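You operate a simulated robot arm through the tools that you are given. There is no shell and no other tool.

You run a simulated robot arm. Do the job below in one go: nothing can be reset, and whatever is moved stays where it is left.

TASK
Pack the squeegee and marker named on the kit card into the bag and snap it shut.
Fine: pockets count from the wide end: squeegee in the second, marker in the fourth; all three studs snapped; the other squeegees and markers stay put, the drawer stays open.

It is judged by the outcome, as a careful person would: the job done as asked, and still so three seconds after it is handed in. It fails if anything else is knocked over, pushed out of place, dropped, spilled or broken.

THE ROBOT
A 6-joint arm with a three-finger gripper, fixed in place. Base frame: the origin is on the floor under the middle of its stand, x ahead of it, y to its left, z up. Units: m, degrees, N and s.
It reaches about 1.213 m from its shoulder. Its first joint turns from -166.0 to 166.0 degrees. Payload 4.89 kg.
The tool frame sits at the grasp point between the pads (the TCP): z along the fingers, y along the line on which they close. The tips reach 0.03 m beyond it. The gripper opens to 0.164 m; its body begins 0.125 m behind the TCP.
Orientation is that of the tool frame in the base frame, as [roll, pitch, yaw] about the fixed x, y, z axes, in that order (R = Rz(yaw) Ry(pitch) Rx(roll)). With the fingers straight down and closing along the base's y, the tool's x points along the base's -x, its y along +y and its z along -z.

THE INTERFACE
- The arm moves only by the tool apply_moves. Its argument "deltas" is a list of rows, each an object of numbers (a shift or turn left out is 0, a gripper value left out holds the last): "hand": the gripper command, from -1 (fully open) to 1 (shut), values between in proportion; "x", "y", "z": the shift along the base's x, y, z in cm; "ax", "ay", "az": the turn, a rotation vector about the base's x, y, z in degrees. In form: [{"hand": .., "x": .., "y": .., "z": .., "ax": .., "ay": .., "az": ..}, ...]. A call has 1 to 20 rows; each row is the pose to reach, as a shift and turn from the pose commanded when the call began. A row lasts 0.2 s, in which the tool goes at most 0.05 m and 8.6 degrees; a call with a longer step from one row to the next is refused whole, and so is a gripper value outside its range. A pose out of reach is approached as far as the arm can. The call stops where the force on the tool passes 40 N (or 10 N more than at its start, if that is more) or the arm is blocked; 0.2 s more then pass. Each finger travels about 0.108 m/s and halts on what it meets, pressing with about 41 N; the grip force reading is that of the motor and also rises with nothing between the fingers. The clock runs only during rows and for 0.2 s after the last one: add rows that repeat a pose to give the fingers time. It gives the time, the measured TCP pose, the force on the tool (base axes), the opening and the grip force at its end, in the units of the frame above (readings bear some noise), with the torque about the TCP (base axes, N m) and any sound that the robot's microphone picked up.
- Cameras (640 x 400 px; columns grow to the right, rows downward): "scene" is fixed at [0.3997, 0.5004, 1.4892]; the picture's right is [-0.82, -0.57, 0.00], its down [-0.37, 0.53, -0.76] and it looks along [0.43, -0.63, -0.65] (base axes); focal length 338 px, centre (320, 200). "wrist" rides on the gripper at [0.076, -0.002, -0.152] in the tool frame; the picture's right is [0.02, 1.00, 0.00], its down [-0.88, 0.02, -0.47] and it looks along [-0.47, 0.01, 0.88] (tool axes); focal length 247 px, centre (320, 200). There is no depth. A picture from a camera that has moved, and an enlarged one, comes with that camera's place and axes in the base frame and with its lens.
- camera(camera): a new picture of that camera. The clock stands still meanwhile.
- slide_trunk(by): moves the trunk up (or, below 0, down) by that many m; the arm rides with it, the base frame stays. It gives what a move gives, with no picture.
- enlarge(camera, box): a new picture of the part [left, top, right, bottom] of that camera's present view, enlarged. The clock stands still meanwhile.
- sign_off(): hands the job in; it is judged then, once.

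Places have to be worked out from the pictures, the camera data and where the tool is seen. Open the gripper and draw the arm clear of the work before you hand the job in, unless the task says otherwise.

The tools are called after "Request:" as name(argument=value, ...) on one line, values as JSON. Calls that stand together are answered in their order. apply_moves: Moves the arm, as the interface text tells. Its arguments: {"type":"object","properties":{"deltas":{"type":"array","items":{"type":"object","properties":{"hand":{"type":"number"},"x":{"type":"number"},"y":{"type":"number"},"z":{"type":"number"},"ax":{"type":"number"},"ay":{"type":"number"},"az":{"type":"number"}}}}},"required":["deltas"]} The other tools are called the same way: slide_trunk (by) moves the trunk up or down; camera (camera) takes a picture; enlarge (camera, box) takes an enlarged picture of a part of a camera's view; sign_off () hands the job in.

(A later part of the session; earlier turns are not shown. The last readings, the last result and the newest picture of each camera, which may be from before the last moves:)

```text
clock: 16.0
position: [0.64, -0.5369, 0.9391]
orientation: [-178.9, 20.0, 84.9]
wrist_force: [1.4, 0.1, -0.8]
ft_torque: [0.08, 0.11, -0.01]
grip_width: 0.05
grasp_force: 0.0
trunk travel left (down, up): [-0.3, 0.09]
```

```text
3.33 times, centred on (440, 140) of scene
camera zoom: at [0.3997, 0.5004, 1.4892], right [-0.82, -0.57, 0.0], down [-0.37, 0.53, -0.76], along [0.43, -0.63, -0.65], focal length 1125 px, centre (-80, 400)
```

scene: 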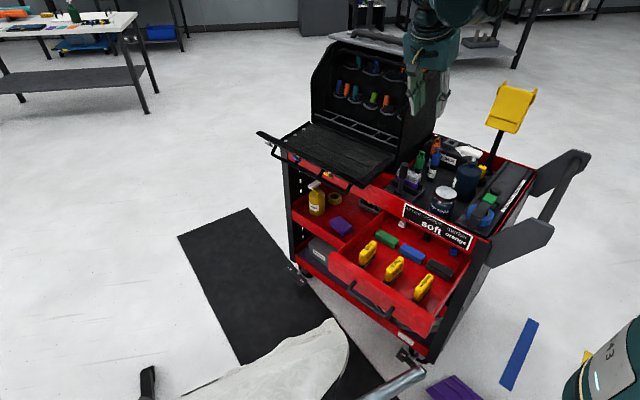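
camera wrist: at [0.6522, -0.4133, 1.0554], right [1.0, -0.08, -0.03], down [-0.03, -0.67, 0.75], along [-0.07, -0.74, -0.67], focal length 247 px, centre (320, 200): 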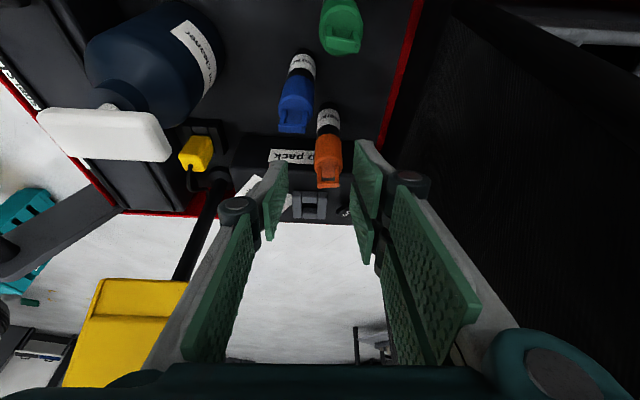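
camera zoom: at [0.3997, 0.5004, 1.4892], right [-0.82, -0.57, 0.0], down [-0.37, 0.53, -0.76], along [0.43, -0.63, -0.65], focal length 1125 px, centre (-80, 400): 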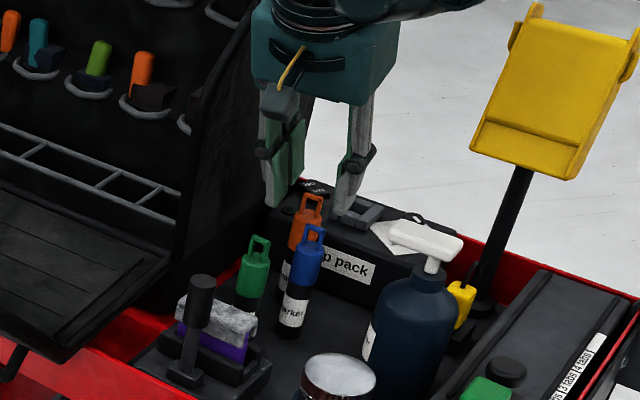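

The marker sits between the fingers. Final descent to grip the cap at TCP z ≈ 0.892.

Request:
apply_moves(deltas=[{"hand": 0.39, "y": -0.8, "z": -2.3}, {"hand": 0.39, "y": -1.6, "z": -4.7}, {"hand": 0.39, "y": -1.6, "z": -4.7}])

Request:
camera(camera="wrist")

Request:
enlarge(camera="wrist", box=[220, 80, 420, 280])

Request:
enlarge(camera="scene", box=[390, 80, 490, 200])

```text
clock: 16.8
position: [0.6418, -0.5531, 0.894]
orientation: [-178.8, 20.0, 84.9]
wrist_force: [0.0, -0.2, -0.2]
ft_torque: [-0.01, 0.11, -0.01]
grip_width: 0.0496
grasp_force: 0.0
trunk travel left (down, up): [-0.3, 0.09]
```

```text
taken
camera wrist: at [0.6528, -0.4295, 1.0087], right [1.0, -0.07, -0.03], down [-0.03, -0.67, 0.75], along [-0.07, -0.74, -0.67], focal length 247 px, centre (320, 200)
```

wrist: 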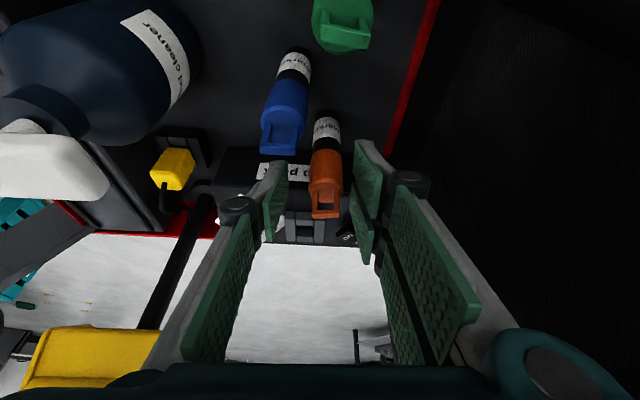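

```text
2.00 times, centred on (320, 180) of wrist
camera zoom: at [0.6528, -0.4295, 1.0087], right [1.0, -0.07, -0.03], down [-0.03, -0.67, 0.75], along [-0.07, -0.74, -0.67], focal length 494 px, centre (320, 240)
```

zoom: 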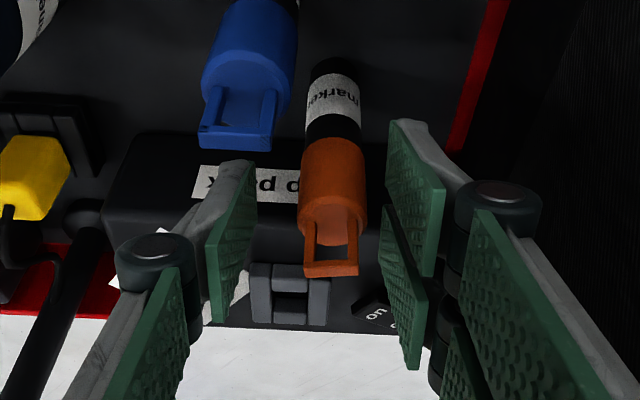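

```text
3.33 times, centred on (440, 140) of scene
camera zoom: at [0.3997, 0.5004, 1.4892], right [-0.82, -0.57, 0.0], down [-0.37, 0.53, -0.76], along [0.43, -0.63, -0.65], focal length 1125 px, centre (-80, 400)
```

zoom: 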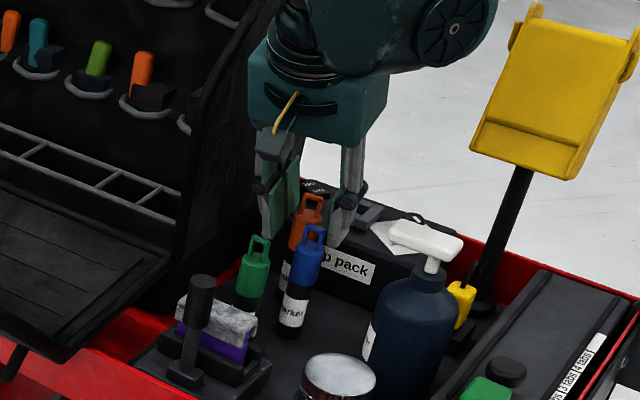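

Marker is between the pads, offset about 4 mm toward the two-finger side. I'll centre on it while narrowing, then close fully.

Request:
apply_moves(deltas=[{"hand": 0.5, "x": 0.35}, {"hand": 0.5, "x": 0.35}, {"hand": 1.0, "x": 0.35}, {"hand": 1.0, "x": 0.35}, {"hand": 1.0, "x": 0.35}, {"hand": 1.0, "x": 0.35}])

Request:
enlarge(camera="wrist", box=[220, 80, 420, 280])

Request:
enlarge(camera="scene", box=[390, 80, 490, 200])

```text
clock: 18.2
position: [0.6456, -0.5518, 0.8941]
orientation: [-178.9, 20.0, 84.9]
wrist_force: [-0.2, 0.8, 1.0]
ft_torque: [-0.02, -0.01, 0.0]
grip_width: 0.0264
grasp_force: 41.4
trunk travel left (down, up): [-0.3, 0.09]
```

```text
2.00 times, centred on (320, 180) of wrist
camera zoom: at [0.6557, -0.4286, 1.0091], right [1.0, -0.08, -0.03], down [-0.03, -0.67, 0.75], along [-0.07, -0.74, -0.67], focal length 494 px, centre (320, 240)
```

zoom: 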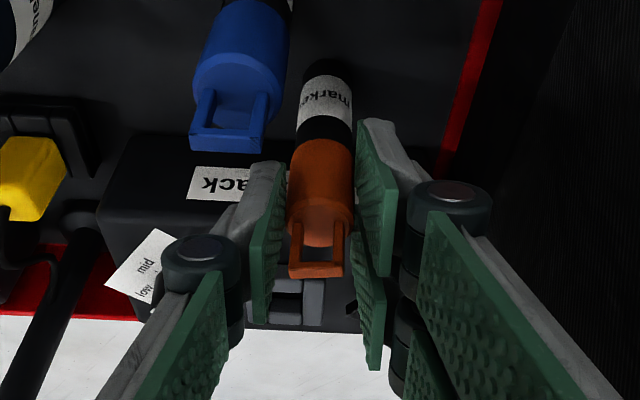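

```text
3.33 times, centred on (440, 140) of scene
camera zoom: at [0.3997, 0.5004, 1.4892], right [-0.82, -0.57, 0.0], down [-0.37, 0.53, -0.76], along [0.43, -0.63, -0.65], focal length 1125 px, centre (-80, 400)
```

zoom: 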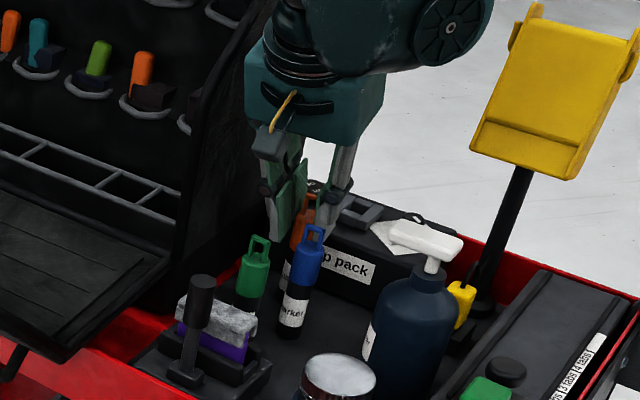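

Grip is firm (width 0.026, 41 N). Lifting mostly straight up, slightly away from the bag wall, until the marker is clear of the blue one.

Request:
apply_moves(deltas=[{"hand": 1.0, "z": 1.5}, {"hand": 1.0, "z": 4, "x": -0.2, "y": 0.4}, {"hand": 1.0, "z": 8, "x": -0.5, "y": 1.2}, {"hand": 1.0, "z": 12, "x": -0.8, "y": 2.0}, {"hand": 1.0, "z": 15, "x": -0.8, "y": 2.5}, {"hand": 1.0, "z": 17, "x": -0.8, "y": 4.5}, {"hand": 1.0, "z": 19, "x": -0.8, "y": 8.5}, {"hand": 1.0, "z": 19.5, "x": -0.8, "y": 13}, {"hand": 1.0, "z": 19.5, "x": -0.8, "y": 17}, {"hand": 1.0, "z": 19.5, "x": -0.8, "y": 19}])

Request:
camera(camera="wrist")

Request:
camera(camera="scene")

```text
clock: 20.4
position: [0.6376, -0.3617, 1.0904]
orientation: [-178.8, 20.0, 85.0]
wrist_force: [-0.3, 0.2, -0.4]
ft_torque: [-0.06, 0.07, -0.02]
grip_width: 0.0262
grasp_force: 40.5
trunk travel left (down, up): [-0.3, 0.09]
```

```text
taken
camera wrist: at [0.6494, -0.2392, 1.2055], right [1.0, -0.07, -0.03], down [-0.03, -0.67, 0.75], along [-0.07, -0.74, -0.67], focal length 247 px, centre (320, 200)
```

wrist: 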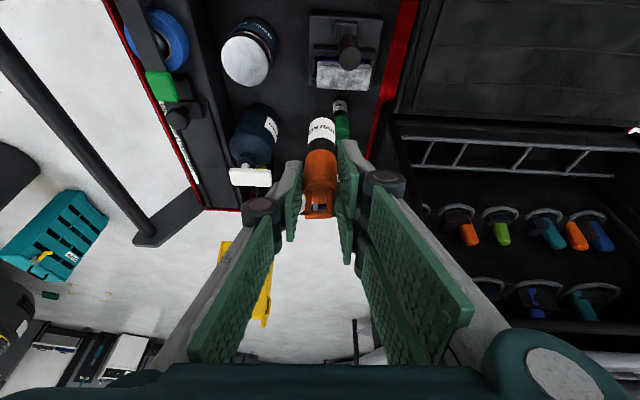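

```text
taken
```

scene: 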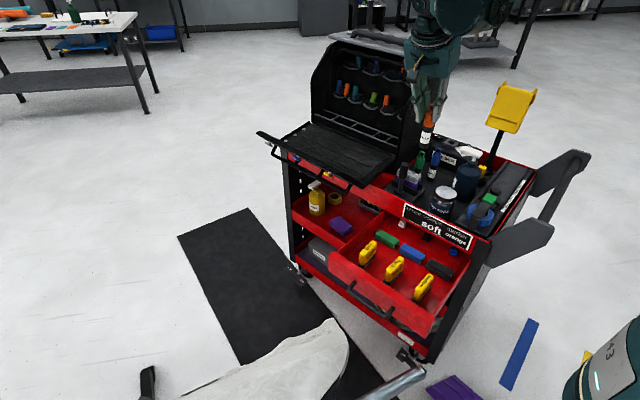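

Marker is held and clear. Moving in +x in front of the bag mouth, above the flap.

Request:
apply_moves(deltas=[{"x": 4.5}, {"x": 9}, {"x": 13.5}, {"x": 18.2}, {"x": 18.2, "y": -3}, {"x": 18.2, "y": -6, "z": -1}])

Request:
camera(camera="wrist")

Request:
enlarge(camera="wrist", box=[220, 60, 420, 260])

Request:
enlarge(camera="scene", box=[290, 30, 450, 190])

```text
clock: 21.8
position: [0.8191, -0.4181, 1.0791]
orientation: [-178.9, 20.0, 84.9]
wrist_force: [0.5, 0.6, -0.2]
ft_torque: [-0.15, 0.01, 0.02]
grip_width: 0.0261
grasp_force: 40.8
trunk travel left (down, up): [-0.3, 0.09]
```

```text
taken
camera wrist: at [0.8303, -0.2954, 1.1948], right [1.0, -0.08, -0.03], down [-0.03, -0.67, 0.75], along [-0.07, -0.74, -0.67], focal length 247 px, centre (320, 200)
```

wrist: 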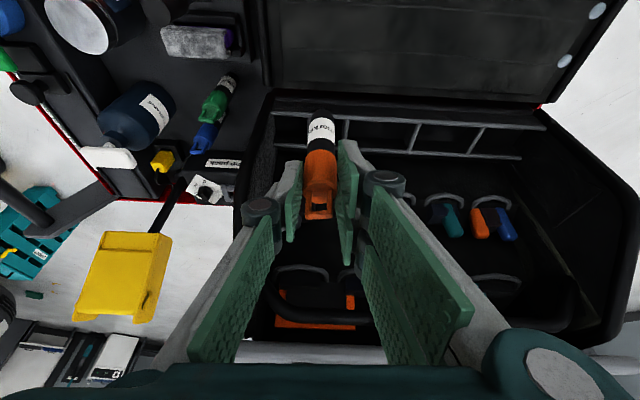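

```text
2.00 times, centred on (320, 160) of wrist
camera zoom: at [0.8303, -0.2954, 1.1948], right [1.0, -0.08, -0.03], down [-0.03, -0.67, 0.75], along [-0.07, -0.74, -0.67], focal length 494 px, centre (320, 280)
```

zoom: 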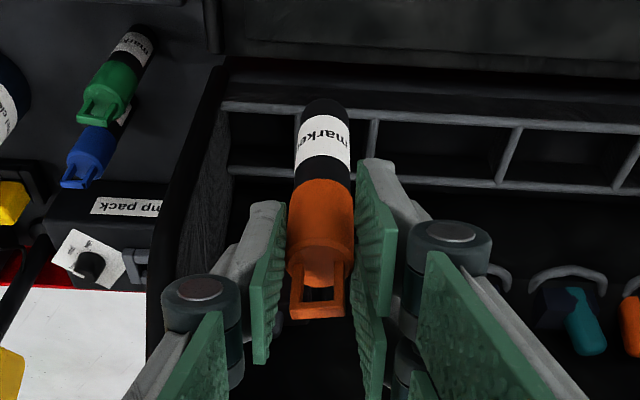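

```text
2.50 times, centred on (370, 110) of scene
camera zoom: at [0.3997, 0.5004, 1.4892], right [-0.82, -0.57, 0.0], down [-0.37, 0.53, -0.76], along [0.43, -0.63, -0.65], focal length 844 px, centre (195, 425)
```

zoom: 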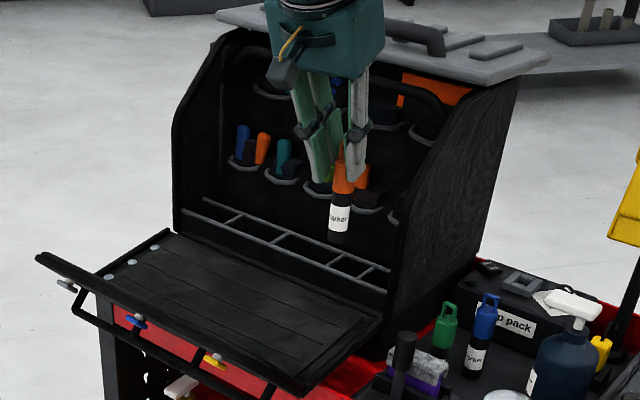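

The marker's foot sits about 1 cm toward −y of the TCP. I'll position it over pocket 4 (centre ≈ [0.819, −0.4945]) just above the rails and check.

Request:
apply_moves(deltas=[{"x": 0.1, "y": -3.3, "z": -1}, {"x": 0.2, "y": -6.6, "z": -3}, {"x": 0.2, "y": -6.6, "z": -5.2}, {"x": 0.2, "y": -6.6, "z": -5.2}])

Request:
enlarge(camera="wrist", box=[220, 60, 420, 260])

Request:
enlarge(camera="scene", box=[330, 60, 430, 160])

```text
clock: 22.8
position: [0.8208, -0.4857, 1.0268]
orientation: [-178.8, 20.1, 85.0]
wrist_force: [0.0, -0.3, 0.0]
ft_torque: [0.06, 0.02, -0.02]
grip_width: 0.0262
grasp_force: 40.8
trunk travel left (down, up): [-0.3, 0.09]
```

```text
2.00 times, centred on (320, 160) of wrist
camera zoom: at [0.8319, -0.3633, 1.1424], right [1.0, -0.08, -0.03], down [-0.03, -0.67, 0.75], along [-0.07, -0.74, -0.67], focal length 494 px, centre (320, 280)
```

zoom: 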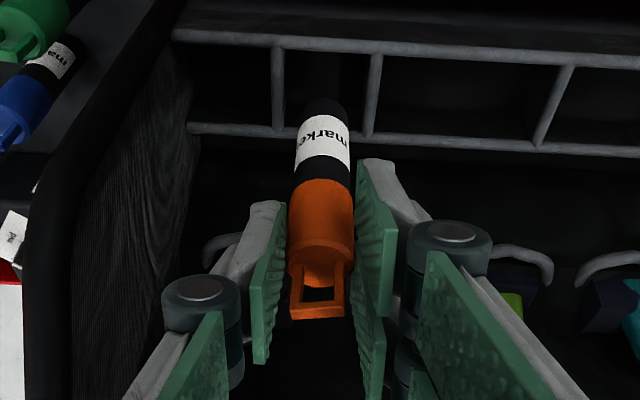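

```text
4.00 times, centred on (380, 110) of scene
camera zoom: at [0.3997, 0.5004, 1.4892], right [-0.82, -0.57, 0.0], down [-0.37, 0.53, -0.76], along [0.43, -0.63, -0.65], focal length 1350 px, centre (80, 560)
```

zoom: 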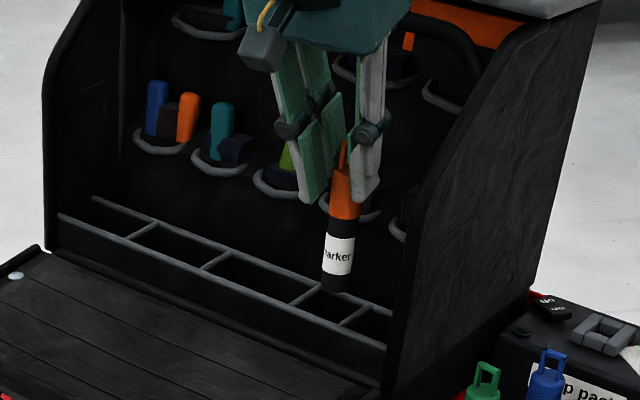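

The marker is centred over pocket 4; I'll nudge 3 mm toward +y and lower 4 cm, then check.

Request:
apply_moves(deltas=[{"y": 0.3, "z": -1}, {"y": 0.3, "z": -2.5}, {"y": 0.3, "z": -4}, {"y": 0.3, "z": -4}])

Request:
enlarge(camera="wrist", box=[220, 60, 420, 260])

Request:
enlarge(camera="scene", box=[330, 60, 430, 160])

```text
clock: 23.8
position: [0.8224, -0.4823, 0.9847]
orientation: [-178.9, 20.0, 84.8]
wrist_force: [-0.6, -0.5, 0.5]
ft_torque: [0.01, 0.01, -0.01]
grip_width: 0.0265
grasp_force: 41.0
trunk travel left (down, up): [-0.3, 0.09]
```

```text
2.00 times, centred on (320, 160) of wrist
camera zoom: at [0.8324, -0.3596, 1.1018], right [1.0, -0.08, -0.03], down [-0.03, -0.67, 0.75], along [-0.07, -0.74, -0.67], focal length 494 px, centre (320, 280)
```

zoom: 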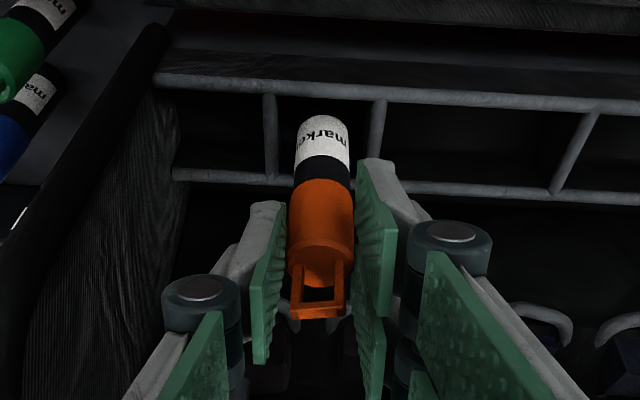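

```text
4.00 times, centred on (380, 110) of scene
camera zoom: at [0.3997, 0.5004, 1.4892], right [-0.82, -0.57, 0.0], down [-0.37, 0.53, -0.76], along [0.43, -0.63, -0.65], focal length 1350 px, centre (80, 560)
```

zoom: 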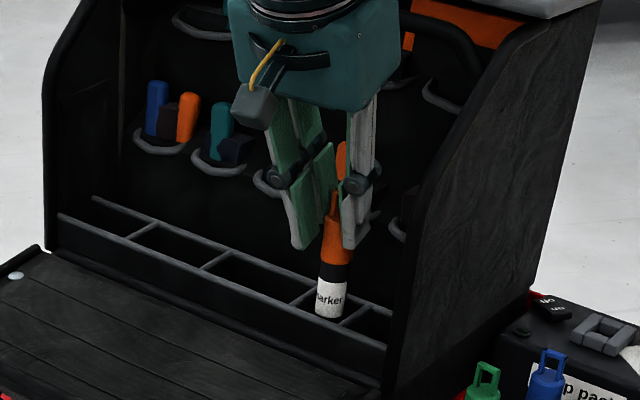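

The marker's foot is inside pocket 4. Lowering another 3.8 cm, with the force stop as protection.

Request:
apply_moves(deltas=[{"z": -1}, {"z": -2}, {"z": -3}, {"z": -3.8}, {"z": -3.8}])

Request:
enlarge(camera="wrist", box=[220, 60, 420, 260])

Request:
enlarge(camera="scene", box=[330, 60, 430, 160])

```text
clock: 25.0
position: [0.8201, -0.4828, 0.9501]
orientation: [-178.9, 19.9, 84.9]
wrist_force: [3.1, -1.4, 29.3]
ft_torque: [-0.55, -0.21, 0.0]
grip_width: 0.0265
grasp_force: 41.3
trunk travel left (down, up): [-0.3, 0.09]
```

```text
2.00 times, centred on (320, 160) of wrist
camera zoom: at [0.8315, -0.3598, 1.066], right [1.0, -0.07, -0.03], down [-0.03, -0.67, 0.75], along [-0.07, -0.74, -0.67], focal length 494 px, centre (320, 280)
```

zoom: 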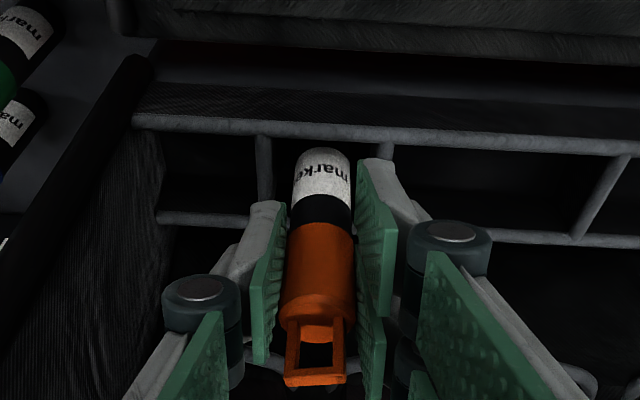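

```text
4.00 times, centred on (380, 110) of scene
camera zoom: at [0.3997, 0.5004, 1.4892], right [-0.82, -0.57, 0.0], down [-0.37, 0.53, -0.76], along [0.43, -0.63, -0.65], focal length 1350 px, centre (80, 560)
```

zoom: 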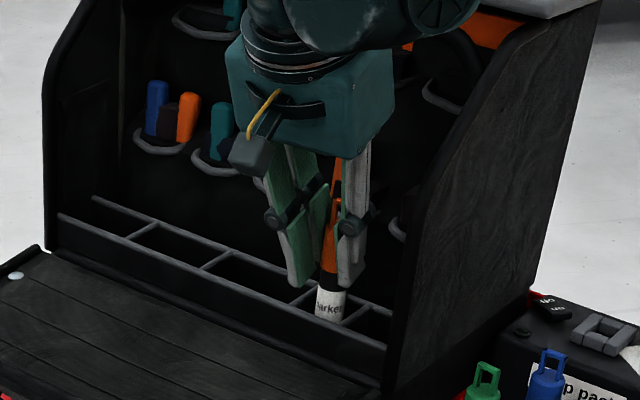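

The marker now stands on the pocket floor (contact force, it slid ~2.6 cm up in the grip). I'll unload slightly and open the fingers just enough to release it.

Request:
apply_moves(deltas=[{"hand": 1.0, "z": 0.2}, {"hand": 0.66, "z": 0.2}, {"hand": 0.6, "z": 0.2}, {"hand": 0.52, "z": 0.2}, {"hand": 0.48, "z": 0.2}, {"hand": 0.48, "z": 0.2}])

Request:
enlarge(camera="wrist", box=[220, 60, 420, 260])

Request:
enlarge(camera="scene", box=[330, 60, 430, 160])

```text
clock: 26.4
position: [0.8201, -0.4849, 0.9502]
orientation: [-178.8, 20.0, 84.9]
wrist_force: [-0.2, 0.1, -0.3]
ft_torque: [0.01, 0.01, -0.01]
grip_width: 0.0426
grasp_force: 0.1
trunk travel left (down, up): [-0.3, 0.09]
```

```text
2.00 times, centred on (320, 160) of wrist
camera zoom: at [0.8319, -0.3605, 1.067], right [1.0, -0.08, -0.03], down [-0.03, -0.67, 0.75], along [-0.07, -0.74, -0.67], focal length 494 px, centre (320, 280)
```

zoom: 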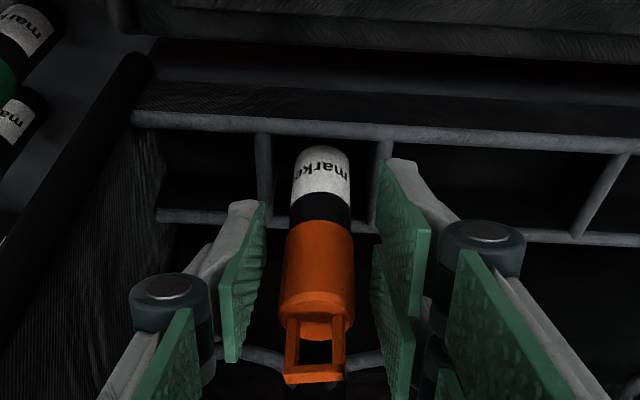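

```text
4.00 times, centred on (380, 110) of scene
camera zoom: at [0.3997, 0.5004, 1.4892], right [-0.82, -0.57, 0.0], down [-0.37, 0.53, -0.76], along [0.43, -0.63, -0.65], focal length 1350 px, centre (80, 560)
```

zoom: 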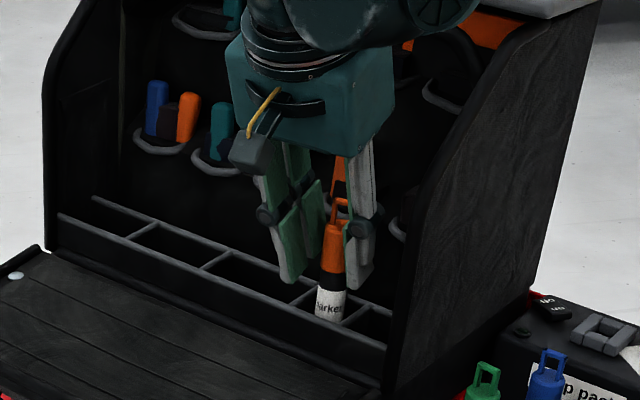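

Marker is standing free and upright in pocket 4. Retracting straight back along the tool axis.

Request:
apply_moves(deltas=[{"x": 0.15, "y": 1.0, "z": 2.8}, {"x": 0.3, "y": 2.0, "z": 5.6}, {"x": 0.45, "y": 3.1, "z": 8.5}, {"x": 0.6, "y": 4.1, "z": 11.3}, {"x": 0.6, "y": 8, "z": 12.5}, {"x": 0.6, "y": 12.5, "z": 12.5}, {"x": 0.6, "y": 17, "z": 12.5}, {"x": 0.6, "y": 20, "z": 12.5}])

Request:
camera(camera="wrist")

Request:
enlarge(camera="scene", box=[250, 20, 450, 200])

```text
clock: 28.2
position: [0.826, -0.2837, 1.0758]
orientation: [-178.8, 20.0, 84.9]
wrist_force: [-0.1, 0.1, 0.4]
ft_torque: [0.02, 0.03, -0.01]
grip_width: 0.0424
grasp_force: 0.0
trunk travel left (down, up): [-0.3, 0.09]
```

```text
taken
camera wrist: at [0.8382, -0.1607, 1.1918], right [1.0, -0.08, -0.03], down [-0.03, -0.67, 0.75], along [-0.07, -0.74, -0.67], focal length 247 px, centre (320, 200)
```

wrist: 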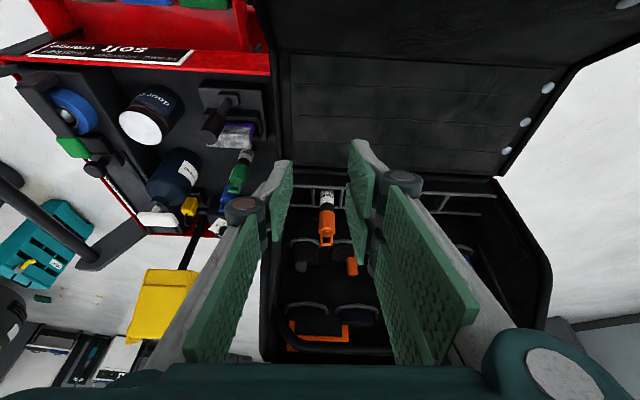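

```text
2.22 times, centred on (350, 110) of scene
camera zoom: at [0.3997, 0.5004, 1.4892], right [-0.82, -0.57, 0.0], down [-0.37, 0.53, -0.76], along [0.43, -0.63, -0.65], focal length 750 px, centre (253, 400)
```

zoom: 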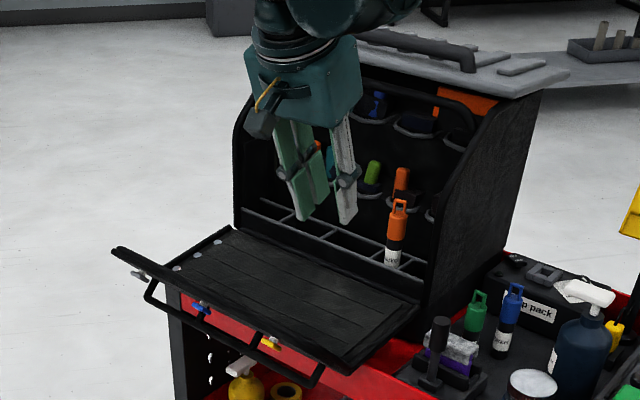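

Marker placed. Next the soft squeegee: rotate the tool +90° about z (same 20° tilt, now leaning over the drawer), open to ~7.5 cm and move above the drawer at safe height.

Request:
apply_moves(deltas=[{"hand": 0.48, "x": -1, "y": 2, "az": 7.5}, {"hand": 0.48, "x": -2.5, "y": 4, "az": 15}, {"hand": 0.48, "x": -4.5, "y": 6, "az": 22.5}, {"hand": 0.4, "x": -6.5, "y": 8, "az": 30}, {"hand": 0.3, "x": -8.5, "y": 10, "az": 37.5}, {"hand": 0.2, "x": -10.5, "y": 12, "az": 45}, {"hand": 0.085, "x": -12.5, "y": 13.5, "az": 52.5}, {"hand": 0.085, "x": -14.5, "y": 15, "az": 60}, {"hand": 0.085, "x": -16.5, "y": 16.5, "az": 67.5}, {"hand": 0.085, "x": -18.5, "y": 17.5, "az": 75}, {"hand": 0.085, "x": -20.5, "y": 18.3, "az": 82.5}, {"hand": 0.085, "x": -21.5, "y": 18.3, "az": 90}, {"hand": 0.085, "x": -21.5, "y": 18.3, "az": 90}])

Request:
camera(camera="wrist")

Request:
camera(camera="scene")

```text
clock: 31.0
position: [0.6109, -0.0996, 1.0745]
orientation: [-179.0, 20.0, 175.1]
wrist_force: [-0.2, 0.1, 0.6]
ft_torque: [0.01, -0.06, 0.02]
grip_width: 0.0749
grasp_force: 0.0
trunk travel left (down, up): [-0.3, 0.09]
```

```text
taken
camera wrist: at [0.4872, -0.0881, 1.1912], right [0.07, 1.0, -0.03], down [0.67, -0.03, 0.75], along [0.74, -0.07, -0.67], focal length 247 px, centre (320, 200)
```

wrist: 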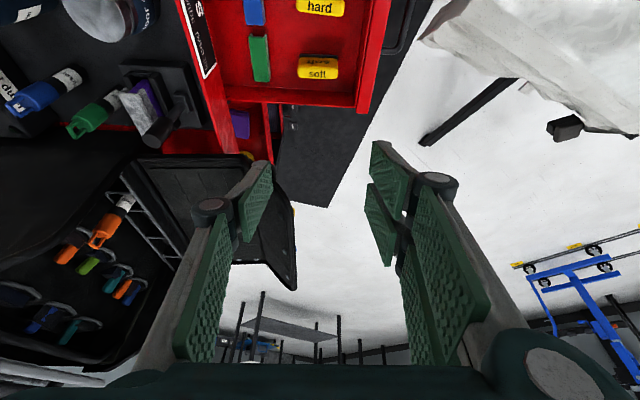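

```text
taken
```

scene: 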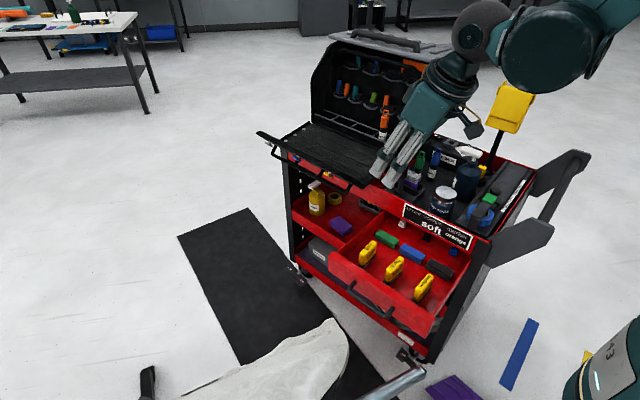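

Soft squeegee is visible near the image top centre. Enlarging to triangulate its ends.

Request:
enlarge(camera="wrist", box=[230, 20, 390, 120])

```text
4.00 times, centred on (310, 70) of wrist
camera zoom: at [0.4872, -0.0881, 1.1912], right [0.07, 1.0, -0.03], down [0.67, -0.03, 0.75], along [0.74, -0.07, -0.67], focal length 988 px, centre (360, 720)
```

zoom: 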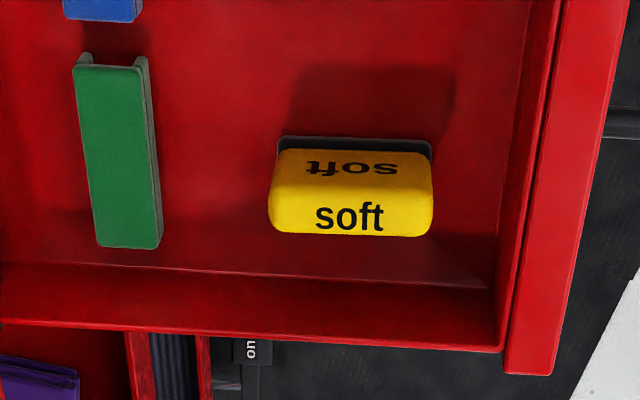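

Combining views, soft is centred ≈ [0.652, −0.112], top z ≈ 0.765, length ~6.5–7 cm. Opening to 9 cm and descending to a pre-grasp ~10 cm back along the tool axis.

Request:
apply_moves(deltas=[{"hand": -0.1, "x": 0.1, "y": -0.2, "z": -4}, {"hand": -0.1, "x": 0.2, "y": -0.4, "z": -8}, {"hand": -0.1, "x": 0.3, "y": -0.6, "z": -12}, {"hand": -0.1, "x": 0.4, "y": -0.75, "z": -16}, {"hand": -0.1, "x": 0.4, "y": -0.75, "z": -20}, {"hand": -0.1, "x": 0.4, "y": -0.75, "z": -20}])

Request:
camera(camera="wrist")

Request:
enlarge(camera="wrist", box=[220, 60, 420, 240])

Request:
enlarge(camera="scene", box=[330, 170, 450, 290])

```text
clock: 32.4
position: [0.6571, -0.1124, 0.9462]
orientation: [-178.9, 19.9, 174.9]
wrist_force: [-1.7, 0.1, 0.3]
ft_torque: [0.01, -0.09, 0.05]
grip_width: 0.0899
grasp_force: 0.0
out of reach, approached as far as the arm can: row 3, 4, 5, 6
trunk travel left (down, up): [-0.3, 0.09]
```

```text
taken
camera wrist: at [0.5323, -0.1009, 1.0627], right [0.08, 1.0, -0.03], down [0.67, -0.03, 0.74], along [0.74, -0.07, -0.67], focal length 247 px, centre (320, 200)
```

wrist: 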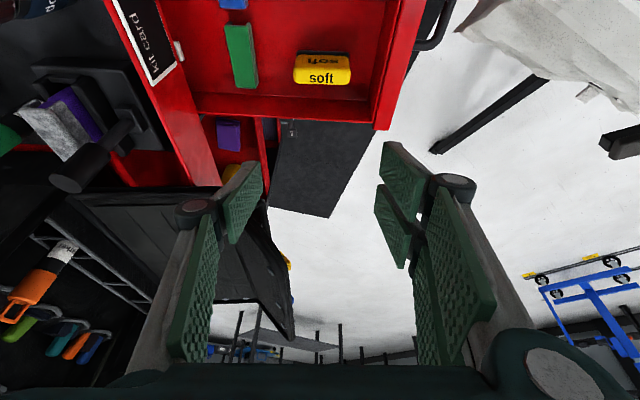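

```text
2.22 times, centred on (320, 150) of wrist
camera zoom: at [0.5323, -0.1009, 1.0627], right [0.08, 1.0, -0.03], down [0.67, -0.03, 0.74], along [0.74, -0.07, -0.67], focal length 549 px, centre (320, 311)
```

zoom: 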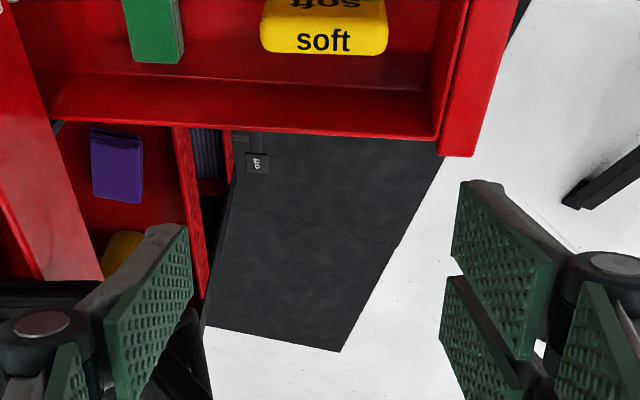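

```text
3.33 times, centred on (390, 230) of scene
camera zoom: at [0.3997, 0.5004, 1.4892], right [-0.82, -0.57, 0.0], down [-0.37, 0.53, -0.76], along [0.43, -0.63, -0.65], focal length 1125 px, centre (87, 100)
```

zoom: 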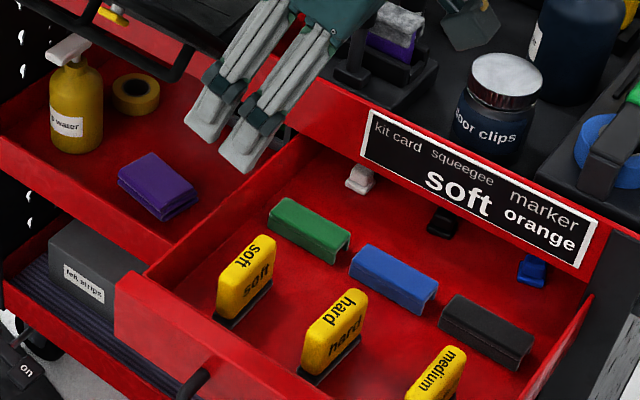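

The arm couldn't reach that low with the trunk raised. I'll go back up to the earlier height and then lower the trunk by 0.2 m so the arm rides down over the drawer.

Request:
apply_moves(deltas=[{"z": 5}, {"z": 10}, {"z": 15}, {"z": 20}, {"z": 20}])

Request:
slide_trunk(by=-0.18)

Request:
camera(camera="wrist")

Request:
camera(camera="scene")

```text
clock: 33.6
position: [0.6576, -0.1168, 1.1471]
orientation: [-178.8, 20.1, 175.0]
wrist_force: [-1.1, 0.5, 0.1]
ft_torque: [-0.04, -0.11, 0.01]
grip_width: 0.0901
grasp_force: 0.0
trunk travel left (down, up): [-0.3, 0.09]
```

```text
clock: 35.6
position: [0.6579, -0.1166, 0.9656]
orientation: [-178.8, 20.0, 174.9]
wrist_force: [0.6, 0.0, 0.2]
ft_torque: [0.0, -0.02, 0.03]
grip_width: 0.09
grasp_force: 0.2
trunk travel left (down, up): [-0.12, 0.27]
```

```text
taken
camera wrist: at [0.5332, -0.1043, 1.0828], right [0.08, 1.0, -0.03], down [0.67, -0.03, 0.75], along [0.74, -0.07, -0.67], focal length 247 px, centre (320, 200)
```

wrist: 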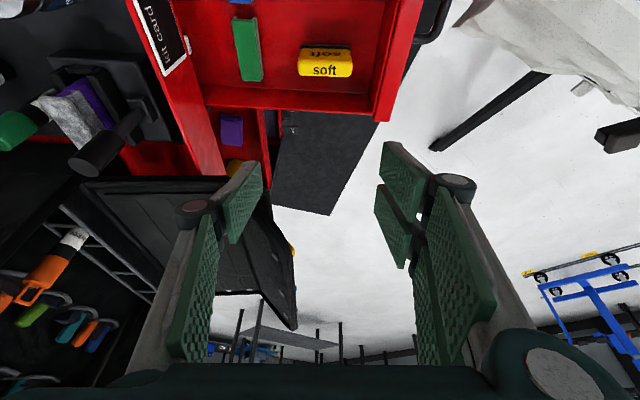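

```text
taken
```

scene: 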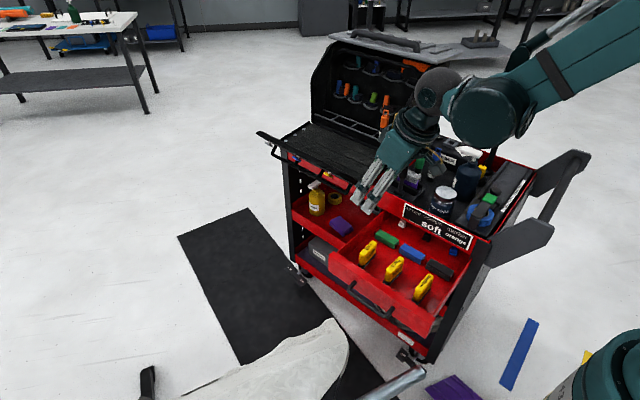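

TCP is now at z≈0.966 over the drawer. Lowering the trunk another 0.10 m brings the fingertips to ~0.83, still above the squeegee top (~0.765).

Request:
slide_trunk(by=-0.1)

Request:
camera(camera="wrist")

Request:
enlarge(camera="wrist", box=[220, 20, 420, 220])

Request:
camera(camera="scene")

```text
clock: 36.9
position: [0.6566, -0.1171, 0.8663]
orientation: [-178.8, 19.9, 174.9]
wrist_force: [0.8, -0.1, -0.2]
ft_torque: [0.04, -0.01, -0.04]
grip_width: 0.0904
grasp_force: 0.0
trunk travel left (down, up): [-0.02, 0.37]
```

```text
taken
camera wrist: at [0.5332, -0.1043, 0.9828], right [0.08, 1.0, -0.03], down [0.67, -0.03, 0.75], along [0.74, -0.07, -0.67], focal length 247 px, centre (320, 200)
```

wrist: 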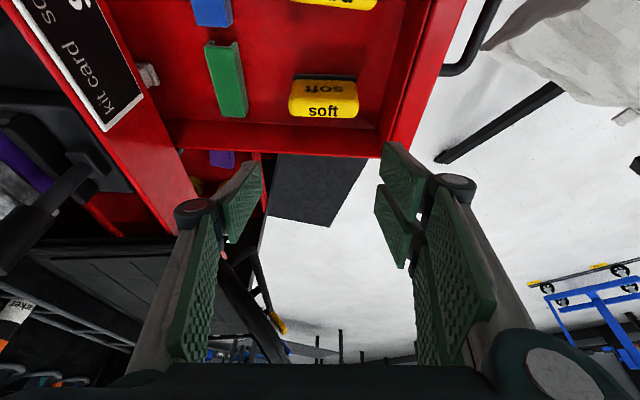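

```text
2.00 times, centred on (320, 120) of wrist
camera zoom: at [0.5332, -0.1043, 0.9828], right [0.08, 1.0, -0.03], down [0.67, -0.03, 0.75], along [0.74, -0.07, -0.67], focal length 494 px, centre (320, 360)
```

zoom: 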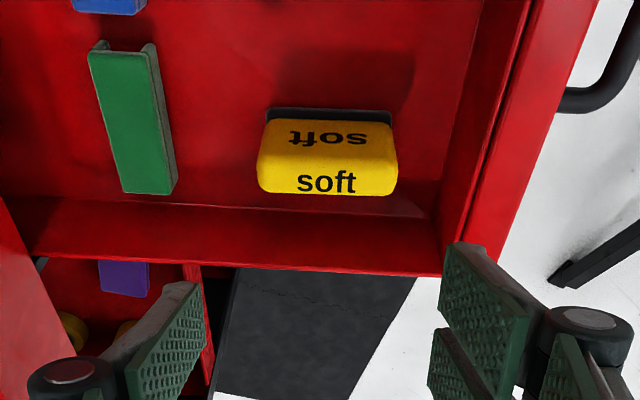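

```text
taken
```

scene: 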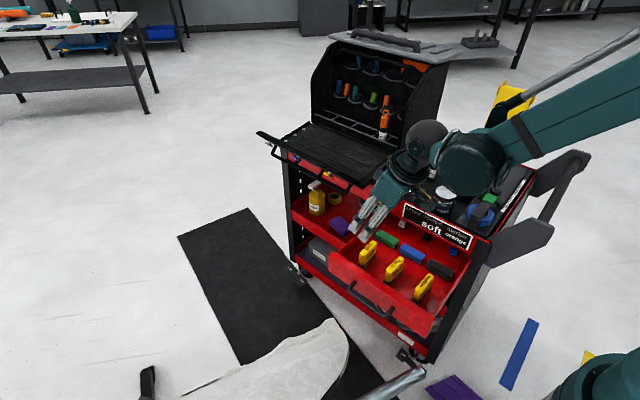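

Soft squeegee now measured: y −0.150…−0.082 (centre −0.116), x ≈ 0.652, top z ≈ 0.757. Moving above it and partially descending for a check.

Request:
apply_moves(deltas=[{"hand": -0.1, "x": -0.6, "y": 0.1, "z": -2}, {"hand": -0.1, "x": -1.15, "y": 0.15, "z": -4.5}, {"hand": -0.1, "x": -1.15, "y": 0.15, "z": -6}, {"hand": -0.1, "x": -1.15, "y": 0.15, "z": -6}])

Request:
camera(camera="wrist")

Request:
enlarge(camera="wrist", box=[220, 60, 420, 240])

Request:
enlarge(camera="scene", box=[330, 190, 430, 290])

```text
clock: 37.9
position: [0.6445, -0.1155, 0.8072]
orientation: [-178.8, 20.0, 174.9]
wrist_force: [0.3, 0.2, -0.1]
ft_torque: [-0.05, -0.01, 0.01]
grip_width: 0.09
grasp_force: 0.0
trunk travel left (down, up): [-0.02, 0.37]
```

```text
taken
camera wrist: at [0.5207, -0.1032, 0.923], right [0.08, 1.0, -0.03], down [0.67, -0.03, 0.75], along [0.74, -0.07, -0.67], focal length 247 px, centre (320, 200)
```

wrist: 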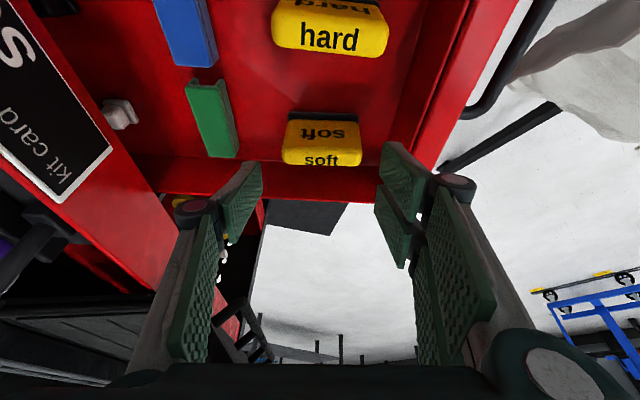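

```text
2.22 times, centred on (320, 150) of wrist
camera zoom: at [0.5207, -0.1032, 0.923], right [0.08, 1.0, -0.03], down [0.67, -0.03, 0.75], along [0.74, -0.07, -0.67], focal length 549 px, centre (320, 311)
```

zoom: 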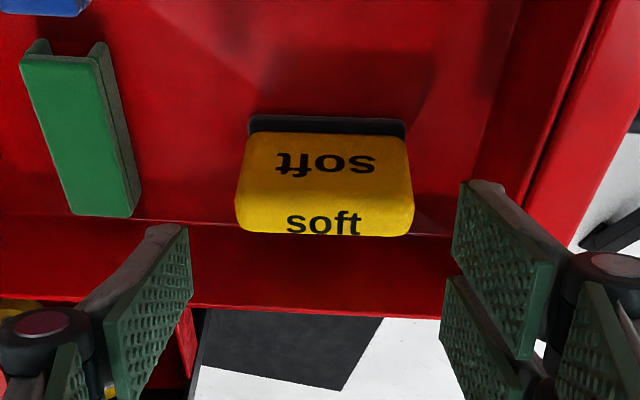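

```text
4.00 times, centred on (380, 240) of scene
camera zoom: at [0.3997, 0.5004, 1.4892], right [-0.82, -0.57, 0.0], down [-0.37, 0.53, -0.76], along [0.43, -0.63, -0.65], focal length 1350 px, centre (80, 40)
```

zoom: 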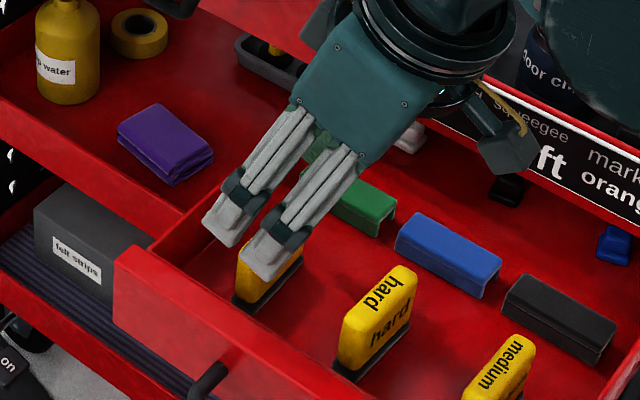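

The squeegee is centred between the fingers. Narrowing slightly to 8.4 cm and descending to TCP z ≈ 0.763.

Request:
apply_moves(deltas=[{"hand": -0.03, "z": 0}, {"hand": -0.03, "y": -0.05, "z": -1.5}, {"hand": -0.03, "y": -0.05, "z": -3}, {"hand": -0.03, "y": -0.05, "z": -4.4}, {"hand": -0.03, "y": -0.05, "z": -4.4}])

Request:
enlarge(camera="wrist", box=[220, 60, 420, 240])

Request:
enlarge(camera="scene", box=[330, 190, 430, 290])

```text
clock: 39.1
position: [0.6461, -0.116, 0.7611]
orientation: [-178.8, 19.9, 174.9]
wrist_force: [-0.3, 0.3, 0.4]
ft_torque: [-0.02, -0.03, -0.02]
grip_width: 0.0845
grasp_force: 0.2
trunk travel left (down, up): [-0.02, 0.37]
```

```text
2.22 times, centred on (320, 150) of wrist
camera zoom: at [0.5213, -0.1039, 0.8778], right [0.08, 1.0, -0.03], down [0.67, -0.03, 0.75], along [0.74, -0.07, -0.67], focal length 549 px, centre (320, 311)
```

zoom: 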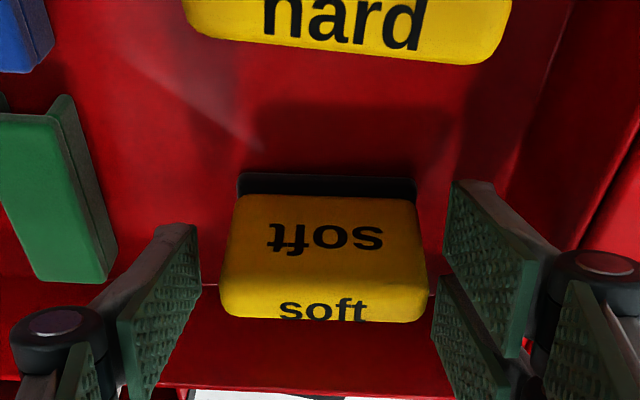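

```text
4.00 times, centred on (380, 240) of scene
camera zoom: at [0.3997, 0.5004, 1.4892], right [-0.82, -0.57, 0.0], down [-0.37, 0.53, -0.76], along [0.43, -0.63, -0.65], focal length 1350 px, centre (80, 40)
```

zoom: 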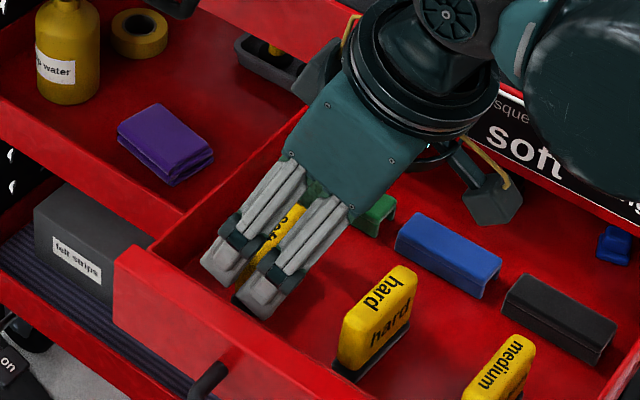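

Squeegee is between the pads, top at TCP level. Closing gently.

Request:
apply_moves(deltas=[{"hand": 0.06}, {"hand": 0.12}, {"hand": 0.2}, {"hand": 1.0}, {"hand": 1.0}, {"hand": 1.0}])

Request:
enlarge(camera="wrist", box=[220, 60, 420, 240])

Request:
enlarge(camera="scene", box=[330, 190, 430, 290])

```text
clock: 40.5
position: [0.6452, -0.1168, 0.7618]
orientation: [-178.7, 20.0, 175.0]
wrist_force: [-0.9, -0.1, 2.0]
ft_torque: [0.04, -0.04, -0.01]
grip_width: 0.0691
grasp_force: 40.8
trunk travel left (down, up): [-0.02, 0.37]
```

```text
2.22 times, centred on (320, 150) of wrist
camera zoom: at [0.5215, -0.104, 0.8779], right [0.08, 1.0, -0.03], down [0.67, -0.03, 0.75], along [0.74, -0.07, -0.67], focal length 549 px, centre (320, 311)
```

zoom: 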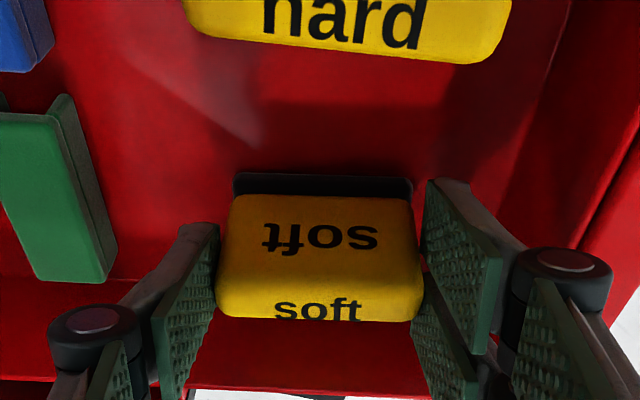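

```text
4.00 times, centred on (380, 240) of scene
camera zoom: at [0.3997, 0.5004, 1.4892], right [-0.82, -0.57, 0.0], down [-0.37, 0.53, -0.76], along [0.43, -0.63, -0.65], focal length 1350 px, centre (80, 40)
```

zoom: 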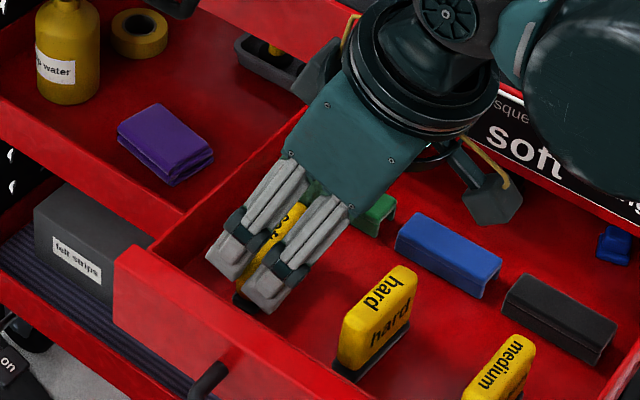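

Grip secured (6.9 cm, 41 N). Lifting slowly and checking that it comes along.

Request:
apply_moves(deltas=[{"z": 1}, {"z": 3}, {"z": 6}, {"z": 9}, {"z": 12}, {"z": 14}])

Request:
camera(camera="wrist")

Request:
camera(camera="scene")

```text
clock: 41.9
position: [0.6474, -0.1159, 0.9041]
orientation: [-178.8, 20.0, 174.9]
wrist_force: [1.0, 0.0, -1.3]
ft_torque: [0.0, 0.06, -0.03]
grip_width: 0.0691
grasp_force: 41.3
trunk travel left (down, up): [-0.02, 0.37]
```

```text
taken
camera wrist: at [0.5233, -0.1038, 1.0196], right [0.08, 1.0, -0.03], down [0.67, -0.03, 0.75], along [0.74, -0.07, -0.67], focal length 247 px, centre (320, 200)
```

wrist: 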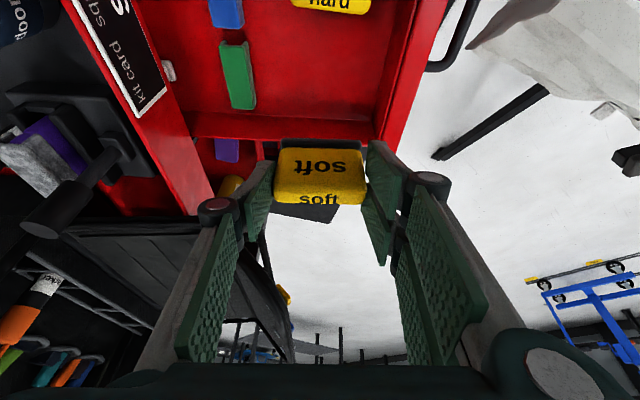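

```text
taken
```

scene: 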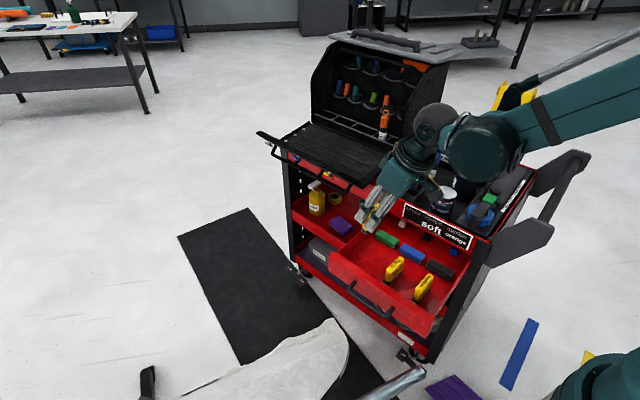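

Squeegee (with its felt base) is held; the others are untouched. Raising the trunk back up 0.25 m.

Request:
slide_trunk(by=0.25)

```text
clock: 44.5
position: [0.648, -0.1168, 1.1525]
orientation: [-178.8, 20.0, 174.8]
wrist_force: [-1.0, 0.0, -0.8]
ft_torque: [0.0, -0.02, 0.01]
grip_width: 0.0689
grasp_force: 40.7
trunk travel left (down, up): [-0.27, 0.12]
```

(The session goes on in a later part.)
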